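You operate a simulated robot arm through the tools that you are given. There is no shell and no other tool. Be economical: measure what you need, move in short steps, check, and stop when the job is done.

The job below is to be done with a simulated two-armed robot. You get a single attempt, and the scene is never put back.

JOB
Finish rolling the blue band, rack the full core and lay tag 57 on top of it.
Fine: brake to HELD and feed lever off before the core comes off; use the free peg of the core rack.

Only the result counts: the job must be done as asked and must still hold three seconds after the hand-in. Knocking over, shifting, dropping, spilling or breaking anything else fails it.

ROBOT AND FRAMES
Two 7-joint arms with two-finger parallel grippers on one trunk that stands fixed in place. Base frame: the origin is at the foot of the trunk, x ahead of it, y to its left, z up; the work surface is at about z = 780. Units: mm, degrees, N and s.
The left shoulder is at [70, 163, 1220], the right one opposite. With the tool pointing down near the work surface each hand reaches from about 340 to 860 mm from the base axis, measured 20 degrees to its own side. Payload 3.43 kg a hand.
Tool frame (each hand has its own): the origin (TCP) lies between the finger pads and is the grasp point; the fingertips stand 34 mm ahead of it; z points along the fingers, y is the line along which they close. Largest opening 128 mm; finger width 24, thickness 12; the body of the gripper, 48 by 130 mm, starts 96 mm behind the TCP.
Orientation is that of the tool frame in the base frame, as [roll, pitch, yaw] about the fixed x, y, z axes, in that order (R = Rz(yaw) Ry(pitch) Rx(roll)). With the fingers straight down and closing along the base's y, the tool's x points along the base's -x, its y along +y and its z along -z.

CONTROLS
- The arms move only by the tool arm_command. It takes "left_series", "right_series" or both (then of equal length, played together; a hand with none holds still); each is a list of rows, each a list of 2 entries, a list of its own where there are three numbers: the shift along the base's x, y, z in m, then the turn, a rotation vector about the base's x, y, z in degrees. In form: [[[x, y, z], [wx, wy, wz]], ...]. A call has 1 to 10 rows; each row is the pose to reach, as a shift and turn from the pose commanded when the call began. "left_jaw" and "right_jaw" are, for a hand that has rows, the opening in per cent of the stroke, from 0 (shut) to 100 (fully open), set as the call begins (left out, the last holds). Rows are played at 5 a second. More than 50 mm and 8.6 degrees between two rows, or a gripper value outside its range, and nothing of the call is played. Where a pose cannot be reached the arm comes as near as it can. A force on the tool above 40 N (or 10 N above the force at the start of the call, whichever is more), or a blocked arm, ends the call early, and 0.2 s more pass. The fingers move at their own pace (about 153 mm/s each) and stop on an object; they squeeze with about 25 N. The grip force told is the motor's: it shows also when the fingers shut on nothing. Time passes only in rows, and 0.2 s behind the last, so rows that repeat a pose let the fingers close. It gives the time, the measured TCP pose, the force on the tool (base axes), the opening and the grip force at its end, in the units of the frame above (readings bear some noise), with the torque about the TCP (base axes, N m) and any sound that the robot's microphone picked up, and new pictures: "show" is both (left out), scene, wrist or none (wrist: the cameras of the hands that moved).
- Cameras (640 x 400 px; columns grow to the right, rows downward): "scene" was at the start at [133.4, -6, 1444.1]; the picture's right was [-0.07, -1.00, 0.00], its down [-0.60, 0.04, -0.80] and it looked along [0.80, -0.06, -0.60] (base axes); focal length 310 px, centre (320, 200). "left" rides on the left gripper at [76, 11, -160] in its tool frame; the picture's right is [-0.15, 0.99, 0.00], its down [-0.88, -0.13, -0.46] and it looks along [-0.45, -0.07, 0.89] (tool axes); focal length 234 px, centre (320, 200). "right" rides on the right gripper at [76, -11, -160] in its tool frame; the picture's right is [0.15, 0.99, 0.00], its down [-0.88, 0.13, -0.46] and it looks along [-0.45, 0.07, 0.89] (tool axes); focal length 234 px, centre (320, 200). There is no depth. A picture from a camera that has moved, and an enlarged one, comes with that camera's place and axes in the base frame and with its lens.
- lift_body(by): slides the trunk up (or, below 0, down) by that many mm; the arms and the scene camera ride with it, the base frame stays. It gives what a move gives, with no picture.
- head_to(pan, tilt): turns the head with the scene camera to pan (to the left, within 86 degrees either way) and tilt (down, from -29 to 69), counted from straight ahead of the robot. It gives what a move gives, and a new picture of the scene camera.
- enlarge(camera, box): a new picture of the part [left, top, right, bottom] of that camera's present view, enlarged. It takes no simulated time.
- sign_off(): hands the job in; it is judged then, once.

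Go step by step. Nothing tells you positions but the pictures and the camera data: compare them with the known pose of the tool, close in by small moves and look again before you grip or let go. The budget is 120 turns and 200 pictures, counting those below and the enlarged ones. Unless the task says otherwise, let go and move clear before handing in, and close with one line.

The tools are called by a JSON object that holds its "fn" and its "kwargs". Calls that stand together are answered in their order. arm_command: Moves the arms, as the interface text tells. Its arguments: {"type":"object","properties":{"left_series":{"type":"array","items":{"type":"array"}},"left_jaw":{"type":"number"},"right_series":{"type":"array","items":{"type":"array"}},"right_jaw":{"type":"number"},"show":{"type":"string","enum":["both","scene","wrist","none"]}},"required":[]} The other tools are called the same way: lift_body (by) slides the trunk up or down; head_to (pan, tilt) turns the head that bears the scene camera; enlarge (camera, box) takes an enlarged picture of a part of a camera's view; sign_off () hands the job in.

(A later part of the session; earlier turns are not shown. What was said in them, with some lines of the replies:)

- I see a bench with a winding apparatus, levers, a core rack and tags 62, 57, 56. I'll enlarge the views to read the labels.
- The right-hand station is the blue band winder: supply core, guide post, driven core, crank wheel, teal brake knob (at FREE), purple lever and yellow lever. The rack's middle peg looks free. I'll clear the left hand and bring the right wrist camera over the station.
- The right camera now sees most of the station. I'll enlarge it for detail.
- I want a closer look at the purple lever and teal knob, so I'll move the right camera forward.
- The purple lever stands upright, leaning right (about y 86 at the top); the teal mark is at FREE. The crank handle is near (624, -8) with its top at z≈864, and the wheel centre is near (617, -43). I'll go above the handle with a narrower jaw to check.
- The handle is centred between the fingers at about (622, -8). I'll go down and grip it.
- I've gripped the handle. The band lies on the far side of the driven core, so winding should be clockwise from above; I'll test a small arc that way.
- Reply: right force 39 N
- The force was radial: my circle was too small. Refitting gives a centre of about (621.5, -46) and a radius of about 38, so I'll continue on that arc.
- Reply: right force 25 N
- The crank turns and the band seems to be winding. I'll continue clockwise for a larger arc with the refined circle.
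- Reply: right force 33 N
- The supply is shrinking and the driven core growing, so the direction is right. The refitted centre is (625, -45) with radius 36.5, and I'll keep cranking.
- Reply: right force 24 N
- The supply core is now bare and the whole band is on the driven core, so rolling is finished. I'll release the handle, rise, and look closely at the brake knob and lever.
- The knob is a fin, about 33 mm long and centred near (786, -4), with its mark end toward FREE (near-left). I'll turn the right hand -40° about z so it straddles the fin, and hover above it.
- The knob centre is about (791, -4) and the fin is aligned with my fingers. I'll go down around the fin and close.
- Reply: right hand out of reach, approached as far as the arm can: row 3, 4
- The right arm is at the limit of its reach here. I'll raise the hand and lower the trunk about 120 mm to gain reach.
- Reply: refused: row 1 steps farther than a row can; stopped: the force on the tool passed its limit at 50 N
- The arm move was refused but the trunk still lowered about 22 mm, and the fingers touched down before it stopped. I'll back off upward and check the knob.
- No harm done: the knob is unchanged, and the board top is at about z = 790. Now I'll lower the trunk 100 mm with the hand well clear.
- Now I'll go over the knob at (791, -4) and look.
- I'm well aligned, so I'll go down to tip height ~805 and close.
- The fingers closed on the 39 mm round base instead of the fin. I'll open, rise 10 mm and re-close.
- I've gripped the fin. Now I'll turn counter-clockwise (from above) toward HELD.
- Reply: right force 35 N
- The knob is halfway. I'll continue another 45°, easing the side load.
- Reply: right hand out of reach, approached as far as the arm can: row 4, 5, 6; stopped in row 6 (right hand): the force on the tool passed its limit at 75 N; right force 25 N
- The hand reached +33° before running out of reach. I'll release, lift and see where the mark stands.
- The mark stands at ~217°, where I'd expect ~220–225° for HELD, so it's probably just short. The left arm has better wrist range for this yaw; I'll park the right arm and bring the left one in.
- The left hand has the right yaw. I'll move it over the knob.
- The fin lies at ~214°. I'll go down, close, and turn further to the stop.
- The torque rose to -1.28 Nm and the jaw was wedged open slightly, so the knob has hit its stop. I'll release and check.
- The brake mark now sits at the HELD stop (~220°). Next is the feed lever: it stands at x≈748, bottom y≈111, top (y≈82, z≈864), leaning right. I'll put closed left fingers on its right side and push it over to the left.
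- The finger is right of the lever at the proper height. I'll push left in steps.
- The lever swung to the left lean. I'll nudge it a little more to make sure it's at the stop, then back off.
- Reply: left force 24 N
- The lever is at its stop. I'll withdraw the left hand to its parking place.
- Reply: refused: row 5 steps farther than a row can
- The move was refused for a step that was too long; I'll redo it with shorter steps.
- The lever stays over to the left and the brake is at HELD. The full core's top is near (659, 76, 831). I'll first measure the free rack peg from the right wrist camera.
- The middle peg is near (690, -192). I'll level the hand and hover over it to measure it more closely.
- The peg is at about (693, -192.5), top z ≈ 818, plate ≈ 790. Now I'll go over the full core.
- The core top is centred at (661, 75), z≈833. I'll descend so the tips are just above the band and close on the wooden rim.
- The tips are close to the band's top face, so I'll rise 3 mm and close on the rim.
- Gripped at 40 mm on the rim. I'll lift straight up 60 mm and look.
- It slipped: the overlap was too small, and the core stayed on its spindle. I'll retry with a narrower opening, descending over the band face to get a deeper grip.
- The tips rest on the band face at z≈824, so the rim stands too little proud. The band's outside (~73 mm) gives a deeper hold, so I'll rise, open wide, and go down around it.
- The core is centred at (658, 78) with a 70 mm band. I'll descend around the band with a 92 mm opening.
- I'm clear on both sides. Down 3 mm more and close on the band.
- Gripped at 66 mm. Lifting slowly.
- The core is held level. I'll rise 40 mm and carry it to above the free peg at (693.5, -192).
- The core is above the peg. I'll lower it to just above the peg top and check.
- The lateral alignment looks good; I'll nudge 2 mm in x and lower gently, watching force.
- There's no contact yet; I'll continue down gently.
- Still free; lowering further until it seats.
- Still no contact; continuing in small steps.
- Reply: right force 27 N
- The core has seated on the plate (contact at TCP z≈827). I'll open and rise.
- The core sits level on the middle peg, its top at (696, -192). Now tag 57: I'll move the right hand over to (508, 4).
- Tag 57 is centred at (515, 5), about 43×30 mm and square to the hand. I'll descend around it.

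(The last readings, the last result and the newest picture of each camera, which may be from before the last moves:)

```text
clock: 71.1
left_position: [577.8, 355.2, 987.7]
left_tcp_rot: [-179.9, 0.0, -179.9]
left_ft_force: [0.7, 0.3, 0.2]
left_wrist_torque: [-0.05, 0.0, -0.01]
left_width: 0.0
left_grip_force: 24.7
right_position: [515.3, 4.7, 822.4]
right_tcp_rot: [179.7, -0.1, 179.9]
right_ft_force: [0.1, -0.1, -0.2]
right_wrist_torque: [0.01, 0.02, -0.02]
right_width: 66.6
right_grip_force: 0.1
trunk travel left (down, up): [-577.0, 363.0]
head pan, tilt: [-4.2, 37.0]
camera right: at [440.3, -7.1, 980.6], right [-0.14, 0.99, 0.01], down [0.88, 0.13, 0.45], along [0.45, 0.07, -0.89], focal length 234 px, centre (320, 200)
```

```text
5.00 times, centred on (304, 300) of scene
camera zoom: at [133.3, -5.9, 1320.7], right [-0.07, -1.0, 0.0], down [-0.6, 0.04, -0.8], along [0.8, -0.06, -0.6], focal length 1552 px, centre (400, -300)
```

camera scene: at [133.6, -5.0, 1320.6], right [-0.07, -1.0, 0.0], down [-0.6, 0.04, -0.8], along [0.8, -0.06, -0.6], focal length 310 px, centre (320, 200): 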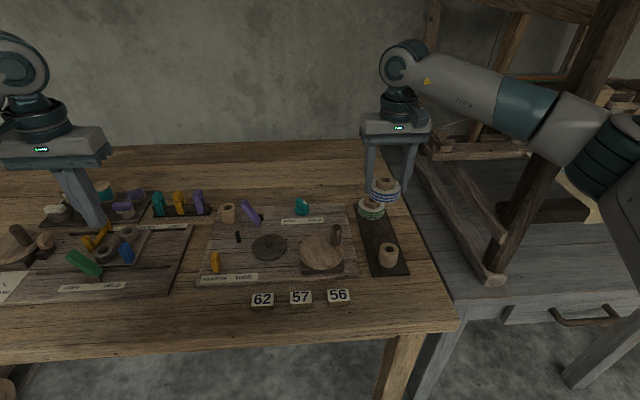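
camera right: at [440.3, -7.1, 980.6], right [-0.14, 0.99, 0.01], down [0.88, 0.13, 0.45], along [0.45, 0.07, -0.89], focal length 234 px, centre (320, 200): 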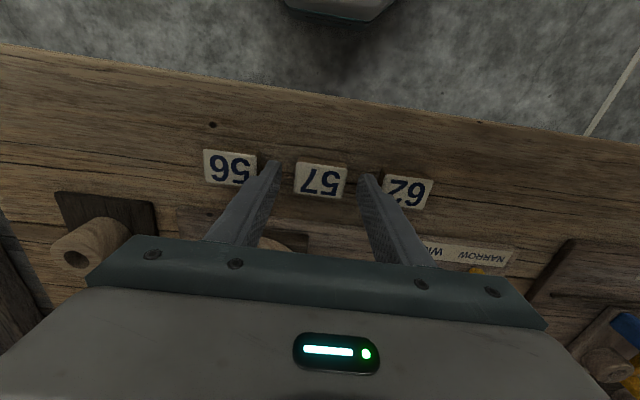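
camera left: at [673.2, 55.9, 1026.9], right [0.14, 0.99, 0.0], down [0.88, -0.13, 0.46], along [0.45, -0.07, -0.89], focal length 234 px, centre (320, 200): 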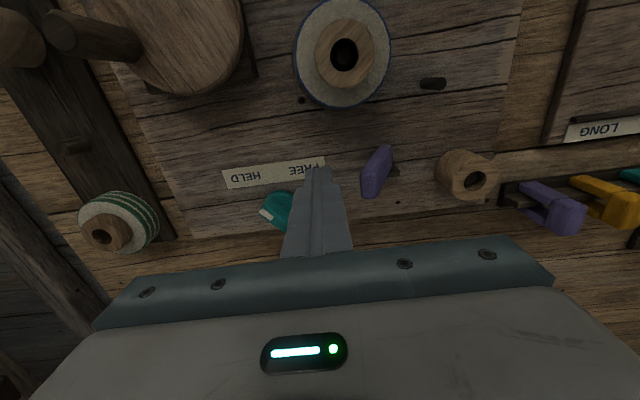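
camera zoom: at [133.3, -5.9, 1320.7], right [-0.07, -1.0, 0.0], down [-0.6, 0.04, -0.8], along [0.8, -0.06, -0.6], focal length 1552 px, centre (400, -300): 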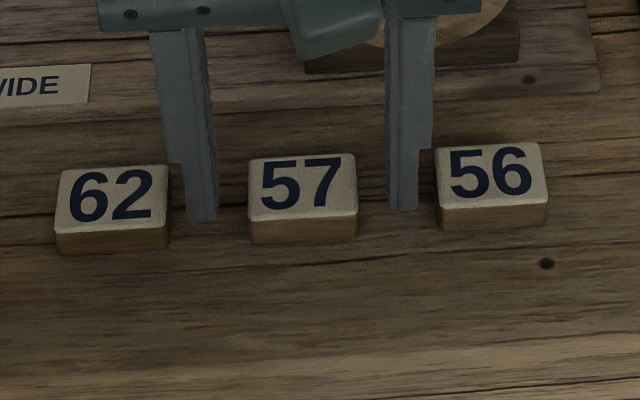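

Centred and clear of the neighbours; closing on tag 57.

{"fn": "arm_command", "kwargs": {"right_series": [[[0, 0, -0.002], [0, 0, 0]], [[0, 0, -0.002], [0, 0, 0]], [[0, 0, -0.002], [0, 0, 0]], [[0, 0, -0.002], [0, 0, 0]]], "right_jaw": 0, "show": "none"}}

{"fn": "arm_command", "kwargs": {"right_series": [[[0, 0, 0.01], [0, 0, 0]], [[0, 0, 0.03], [0, 0, 0]], [[0, 0, 0.06], [0, 0, 0]], [[0, 0, 0.09], [0, 0, 0]], [[0, 0, 0.09], [0, 0, 0]]], "show": "wrist"}}

{"fn": "enlarge", "kwargs": {"camera": "right", "box": [220, 110, 420, 235]}}

{"fn": "enlarge", "kwargs": {"camera": "scene", "box": [240, 230, 368, 310]}}

```text
clock: 72.1
left_position: [577.1, 354.8, 988.1]
left_tcp_rot: [179.9, 0.0, -179.9]
left_ft_force: [0.9, -0.1, 0.4]
left_wrist_torque: [-0.02, 0.03, 0.01]
left_width: 0.0
left_grip_force: 25.2
right_position: [513.7, 4.5, 821.2]
right_tcp_rot: [179.7, 0.0, 179.8]
right_ft_force: [4.5, -1.0, 17.5]
right_wrist_torque: [-0.09, -0.14, 0.01]
right_width: 42.6
right_grip_force: 24.9
trunk travel left (down, up): [-577.0, 363.0]
head pan, tilt: [-4.2, 37.0]
```

```text
clock: 73.3
left_position: [578.0, 353.0, 986.6]
left_tcp_rot: [-180.0, -0.1, -179.9]
left_ft_force: [0.2, -0.5, 0.3]
left_wrist_torque: [-0.01, 0.02, -0.02]
left_width: 0.0
left_grip_force: 24.7
right_position: [513.8, 7.3, 908.2]
right_tcp_rot: [179.8, -0.1, 179.8]
right_ft_force: [-0.2, -0.7, -0.7]
right_wrist_torque: [-0.02, 0.03, 0.0]
right_width: 42.5
right_grip_force: 25.0
trunk travel left (down, up): [-577.0, 363.0]
head pan, tilt: [-4.2, 37.0]
camera right: at [438.9, -5.4, 1067.5], right [-0.14, 0.99, 0.01], down [0.88, 0.13, 0.45], along [0.45, 0.07, -0.89], focal length 234 px, centre (320, 200)
```

right: 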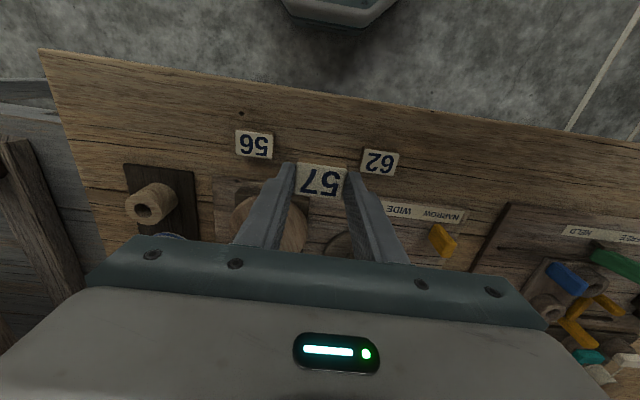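

```text
3.20 times, centred on (320, 172) of right
camera zoom: at [438.9, -5.4, 1067.5], right [-0.14, 0.99, 0.01], down [0.88, 0.13, 0.45], along [0.45, 0.07, -0.89], focal length 749 px, centre (320, 288)
```

zoom: 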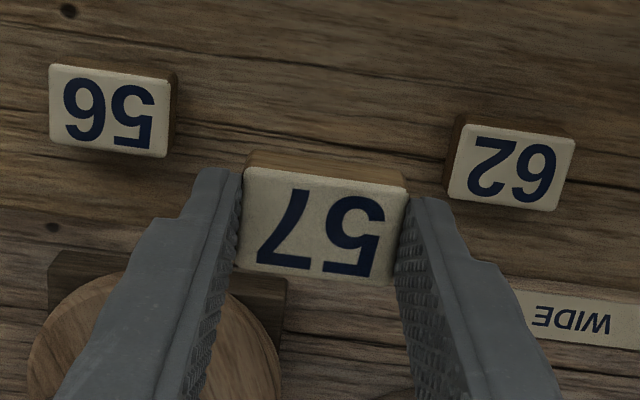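

```text
5.00 times, centred on (304, 270) of scene
camera zoom: at [133.7, -6.0, 1320.6], right [-0.07, -1.0, 0.0], down [-0.6, 0.04, -0.8], along [0.8, -0.06, -0.6], focal length 1552 px, centre (400, -150)
```

zoom: 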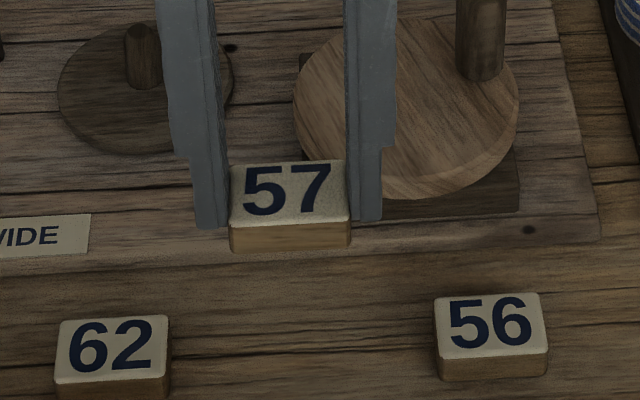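

Tag 57 is gripped and lifted, with the others untouched. I'll carry it above the racked core.

{"fn": "arm_command", "kwargs": {"right_series": [[[0, 0, 0.03], [0, 0, 0]], [[0.025, -0.025, 0.035], [0, 0, 0]], [[0.05, -0.055, 0.035], [0, 0, 0]], [[0.075, -0.085, 0.035], [0, 0, 0]], [[0.1, -0.115, 0.035], [0, 0, 0]], [[0.13, -0.145, 0.035], [0, 0, 0]], [[0.16, -0.175, 0.03], [0, 0, 0]], [[0.1825, -0.197, 0.015], [0, 0, 0]], [[0.1825, -0.197, 0.0], [0, 0, 0]], [[0.1825, -0.197, 0.0], [0, 0, 0]]], "show": "wrist"}}

{"fn": "enlarge", "kwargs": {"camera": "right", "box": [220, 110, 420, 235]}}

{"fn": "enlarge", "kwargs": {"camera": "scene", "box": [330, 175, 426, 235]}}

```text
clock: 75.5
left_position: [576.5, 354.4, 987.0]
left_tcp_rot: [180.0, 0.0, -179.9]
left_ft_force: [-0.3, -0.5, 0.0]
left_wrist_torque: [0.03, 0.0, 0.0]
left_width: 0.0
left_grip_force: 24.5
right_position: [697.7, -192.6, 909.0]
right_tcp_rot: [179.7, -0.1, 179.9]
right_ft_force: [0.1, 0.0, -0.3]
right_wrist_torque: [-0.02, 0.02, 0.01]
right_width: 42.6
right_grip_force: 25.5
trunk travel left (down, up): [-577.0, 363.0]
head pan, tilt: [-4.2, 37.0]
camera right: at [623.1, -205.2, 1067.5], right [-0.14, 0.99, 0.01], down [0.88, 0.13, 0.45], along [0.45, 0.07, -0.89], focal length 234 px, centre (320, 200)
```

right: 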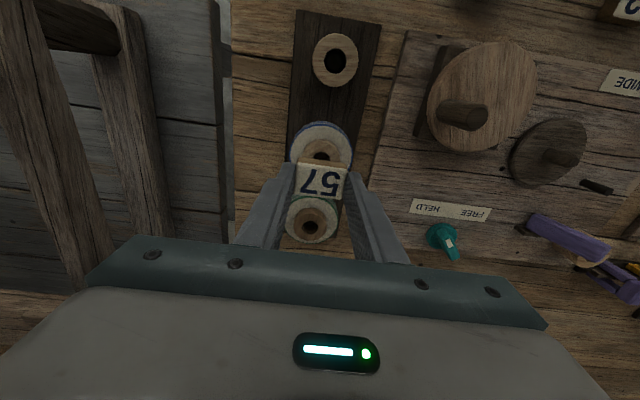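

```text
3.20 times, centred on (320, 172) of right
camera zoom: at [623.1, -205.2, 1067.5], right [-0.14, 0.99, 0.01], down [0.88, 0.13, 0.45], along [0.45, 0.07, -0.89], focal length 749 px, centre (320, 288)
```

zoom: 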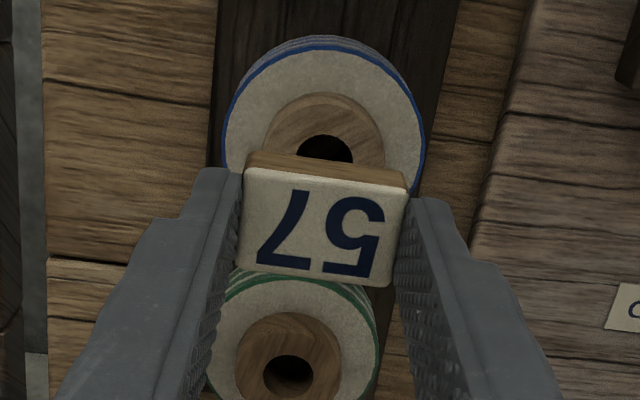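

```text
6.67 times, centred on (378, 205) of scene
camera zoom: at [133.4, -6.0, 1320.7], right [-0.07, -1.0, 0.0], down [-0.6, 0.04, -0.8], along [0.8, -0.06, -0.6], focal length 2069 px, centre (-67, 167)
```

zoom: 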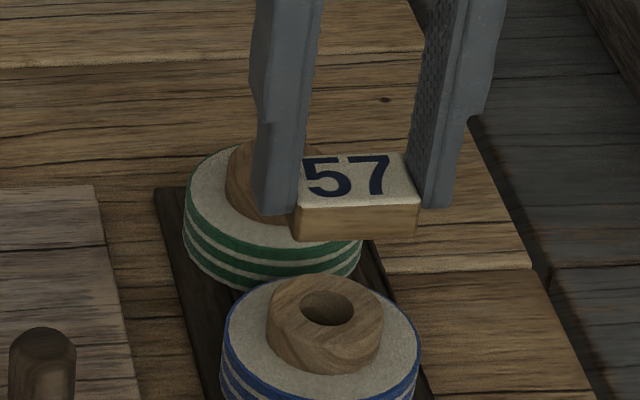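

The tag centre (≈695.5, -192.5) matches the core axis. I'll lower toward the rim.

{"fn": "arm_command", "kwargs": {"right_series": [[[0, 0, -0.02], [0, 0, 0]], [[0, 0, -0.035], [0, 0, 0]], [[0, 0, -0.04], [0, 0, 0]], [[0, 0, -0.04], [0, 0, 0]]], "show": "none"}}

{"fn": "enlarge", "kwargs": {"camera": "scene", "box": [330, 185, 426, 245]}}

```text
clock: 76.5
left_position: [579.0, 354.6, 987.1]
left_tcp_rot: [-179.9, 0.0, -179.9]
left_ft_force: [0.0, 0.4, 0.4]
left_wrist_torque: [0.03, -0.02, -0.02]
left_width: 0.0
left_grip_force: 24.6
right_position: [697.8, -191.8, 868.3]
right_tcp_rot: [179.6, -0.1, 179.9]
right_ft_force: [-0.6, -0.5, 0.1]
right_wrist_torque: [-0.01, -0.03, -0.01]
right_width: 42.7
right_grip_force: 25.2
trunk travel left (down, up): [-577.0, 363.0]
head pan, tilt: [-4.2, 37.0]
```

```text
6.67 times, centred on (378, 215) of scene
camera zoom: at [133.4, -6.0, 1320.7], right [-0.07, -1.0, 0.0], down [-0.6, 0.04, -0.8], along [0.8, -0.06, -0.6], focal length 2069 px, centre (-67, 100)
```

zoom: 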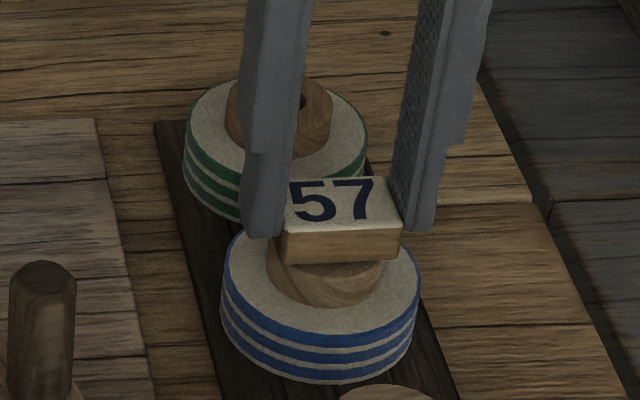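

The tag is maybe 2 mm right of centre; I'll shift +1.5 mm in y and lower to contact.

{"fn": "arm_command", "kwargs": {"right_series": [[[-0.001, 0.0015, -0.003], [0, 0, 0]], [[-0.001, 0.0015, -0.006], [0, 0, 0]], [[-0.001, 0.0015, -0.008], [0, 0, 0]], [[-0.001, 0.0015, -0.008], [0, 0, 0]]], "show": "none"}}

{"fn": "enlarge", "kwargs": {"camera": "scene", "box": [330, 185, 426, 245]}}

```text
clock: 77.5
left_position: [576.0, 354.1, 989.5]
left_tcp_rot: [-179.9, 0.1, -179.9]
left_ft_force: [0.2, 0.4, 0.5]
left_wrist_torque: [0.0, 0.03, 0.0]
left_width: 0.0
left_grip_force: 25.0
right_position: [695.4, -190.7, 864.4]
right_tcp_rot: [179.7, 0.1, 179.9]
right_ft_force: [3.5, -3.2, 27.9]
right_wrist_torque: [-0.18, -0.06, 0.01]
right_width: 42.8
right_grip_force: 25.1
trunk travel left (down, up): [-577.0, 363.0]
head pan, tilt: [-4.2, 37.0]
```

```text
6.67 times, centred on (378, 215) of scene
camera zoom: at [130.5, -5.5, 1321.3], right [-0.07, -1.0, 0.0], down [-0.6, 0.04, -0.8], along [0.8, -0.06, -0.6], focal length 2069 px, centre (-67, 100)
```

zoom: 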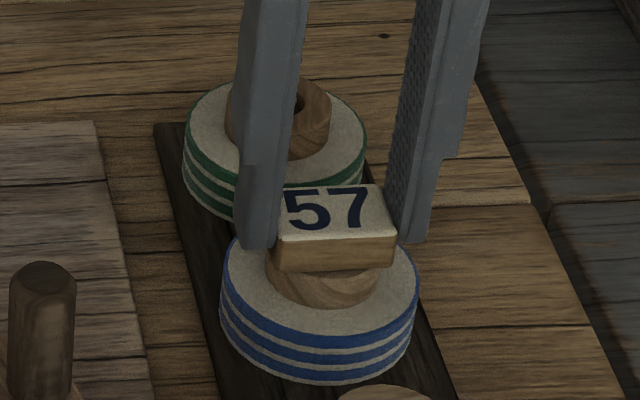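

The tag rests on the rim. I'll relieve the pressure, open gently, and rise.

{"fn": "arm_command", "kwargs": {"right_series": [[[0, 0, 0.003], [0, 0, 0]], [[0, 0, 0.003], [0, 0, 0]]], "show": "none"}}

{"fn": "arm_command", "kwargs": {"right_series": [[[0, 0, 0], [0, 0, 0]], [[0, 0, 0], [0, 0, 0]], [[0, 0, 0.015], [0, 0, 0]], [[0, 0, 0.05], [0, 0, 0]], [[0, 0, 0.09], [0, 0, 0]], [[-0.03, 0, 0.12], [0, 0, 0]], [[-0.06, 0, 0.13], [0, 0, 0]]], "right_jaw": 46, "show": "both"}}

{"fn": "enlarge", "kwargs": {"camera": "scene", "box": [330, 185, 426, 245]}}

{"fn": "enlarge", "kwargs": {"camera": "right", "box": [220, 130, 420, 255]}}

```text
clock: 78.1
left_position: [576.3, 354.2, 987.9]
left_tcp_rot: [179.9, 0.0, -179.9]
left_ft_force: [0.3, 0.8, -0.6]
left_wrist_torque: [-0.03, 0.01, 0.03]
left_width: 0.0
left_grip_force: 25.2
right_position: [695.1, -190.6, 863.4]
right_tcp_rot: [179.7, -0.1, 179.9]
right_ft_force: [5.4, -1.5, 15.3]
right_wrist_torque: [-0.09, -0.2, 0.0]
right_width: 42.5
right_grip_force: 24.7
trunk travel left (down, up): [-577.0, 363.0]
head pan, tilt: [-4.2, 37.0]
```

```text
clock: 79.7
left_position: [578.2, 353.6, 988.8]
left_tcp_rot: [-180.0, 0.0, -179.9]
left_ft_force: [-0.7, -0.1, 0.7]
left_wrist_torque: [0.0, 0.02, -0.01]
left_width: 0.1
left_grip_force: 25.2
right_position: [636.7, -192.6, 994.5]
right_tcp_rot: [179.7, -0.1, 180.0]
right_ft_force: [0.4, -0.6, 0.7]
right_wrist_torque: [-0.02, 0.0, 0.0]
right_width: 58.8
right_grip_force: 0.0
trunk travel left (down, up): [-577.0, 363.0]
head pan, tilt: [-4.2, 37.0]
camera scene: at [133.0, -6.2, 1320.7], right [-0.07, -1.0, 0.0], down [-0.6, 0.04, -0.8], along [0.8, -0.06, -0.6], focal length 310 px, centre (320, 200)
camera right: at [562.4, -204.1, 1153.5], right [-0.15, 0.99, 0.01], down [0.88, 0.13, 0.45], along [0.45, 0.07, -0.89], focal length 234 px, centre (320, 200)
```

scene: 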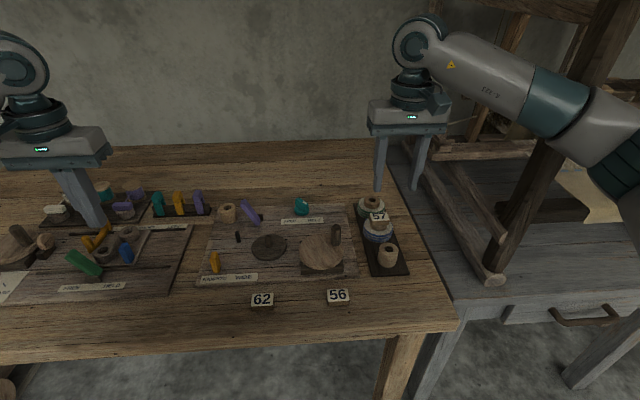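
right: 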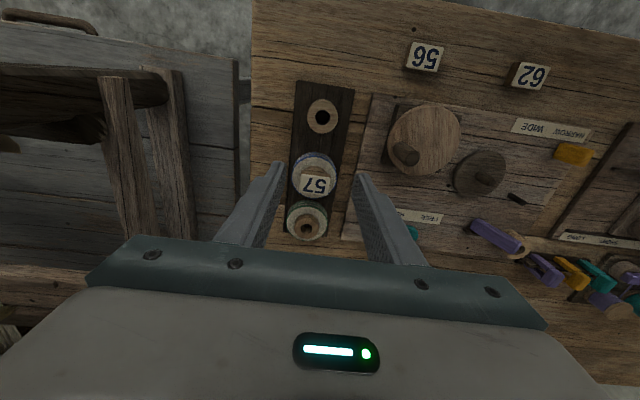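

```text
6.67 times, centred on (378, 215) of scene
camera zoom: at [133.0, -6.2, 1320.7], right [-0.07, -1.0, 0.0], down [-0.6, 0.04, -0.8], along [0.8, -0.06, -0.6], focal length 2069 px, centre (-67, 100)
```

zoom: 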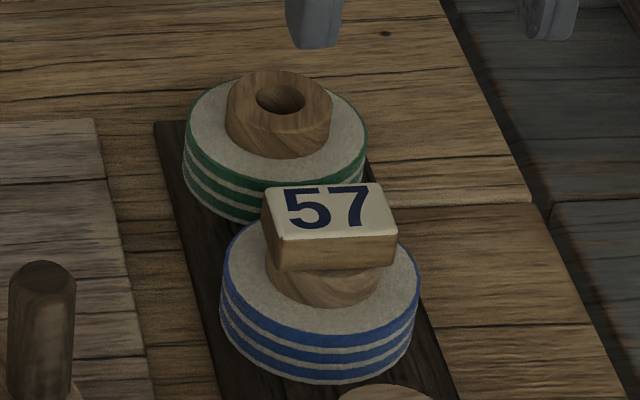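

```text
3.20 times, centred on (320, 192) of right
camera zoom: at [562.4, -204.1, 1153.5], right [-0.15, 0.99, 0.01], down [0.88, 0.13, 0.45], along [0.45, 0.07, -0.89], focal length 749 px, centre (320, 224)
```

zoom: 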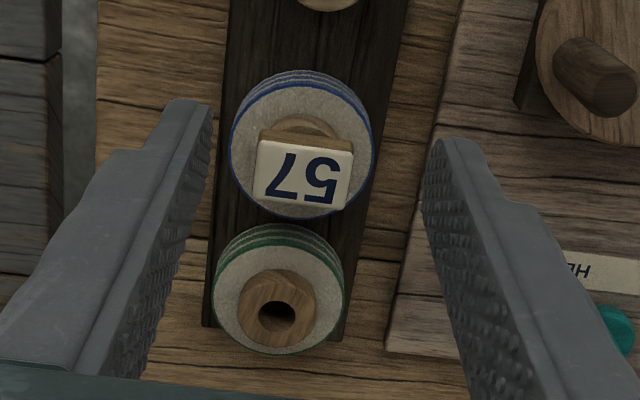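

Tag 57 lies flat on the racked core. One last check of the brake and lever before handing in.

{"fn": "enlarge", "kwargs": {"camera": "scene", "box": [200, 185, 360, 285]}}

```text
4.00 times, centred on (280, 235) of scene
camera zoom: at [133.0, -6.2, 1320.7], right [-0.07, -1.0, 0.0], down [-0.6, 0.04, -0.8], along [0.8, -0.06, -0.6], focal length 1241 px, centre (480, 60)
```

zoom: 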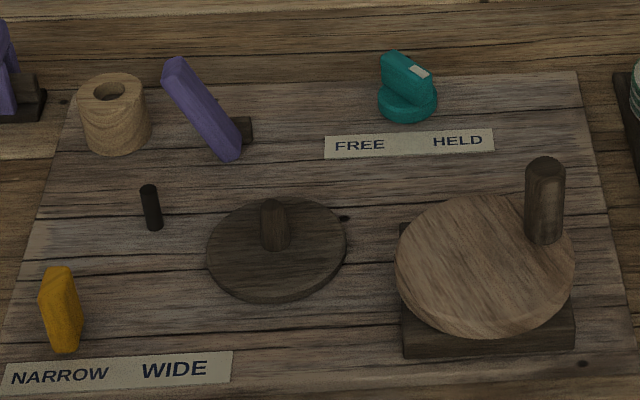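

The brake is at HELD, the feed lever is thrown over, the core is racked and tag 57 is on top, with both hands clear. Handing in.

{"fn": "sign_off", "kwargs": {}}

```text
The job is handed in.
```

The job is handed in: the blue band is fully rolled, and the full core is on the free middle peg with tag 57 flat on top. Before the core came off I set the brake to HELD and threw the feed lever; the lever has no label, so I took the side opposite its winding position as off.
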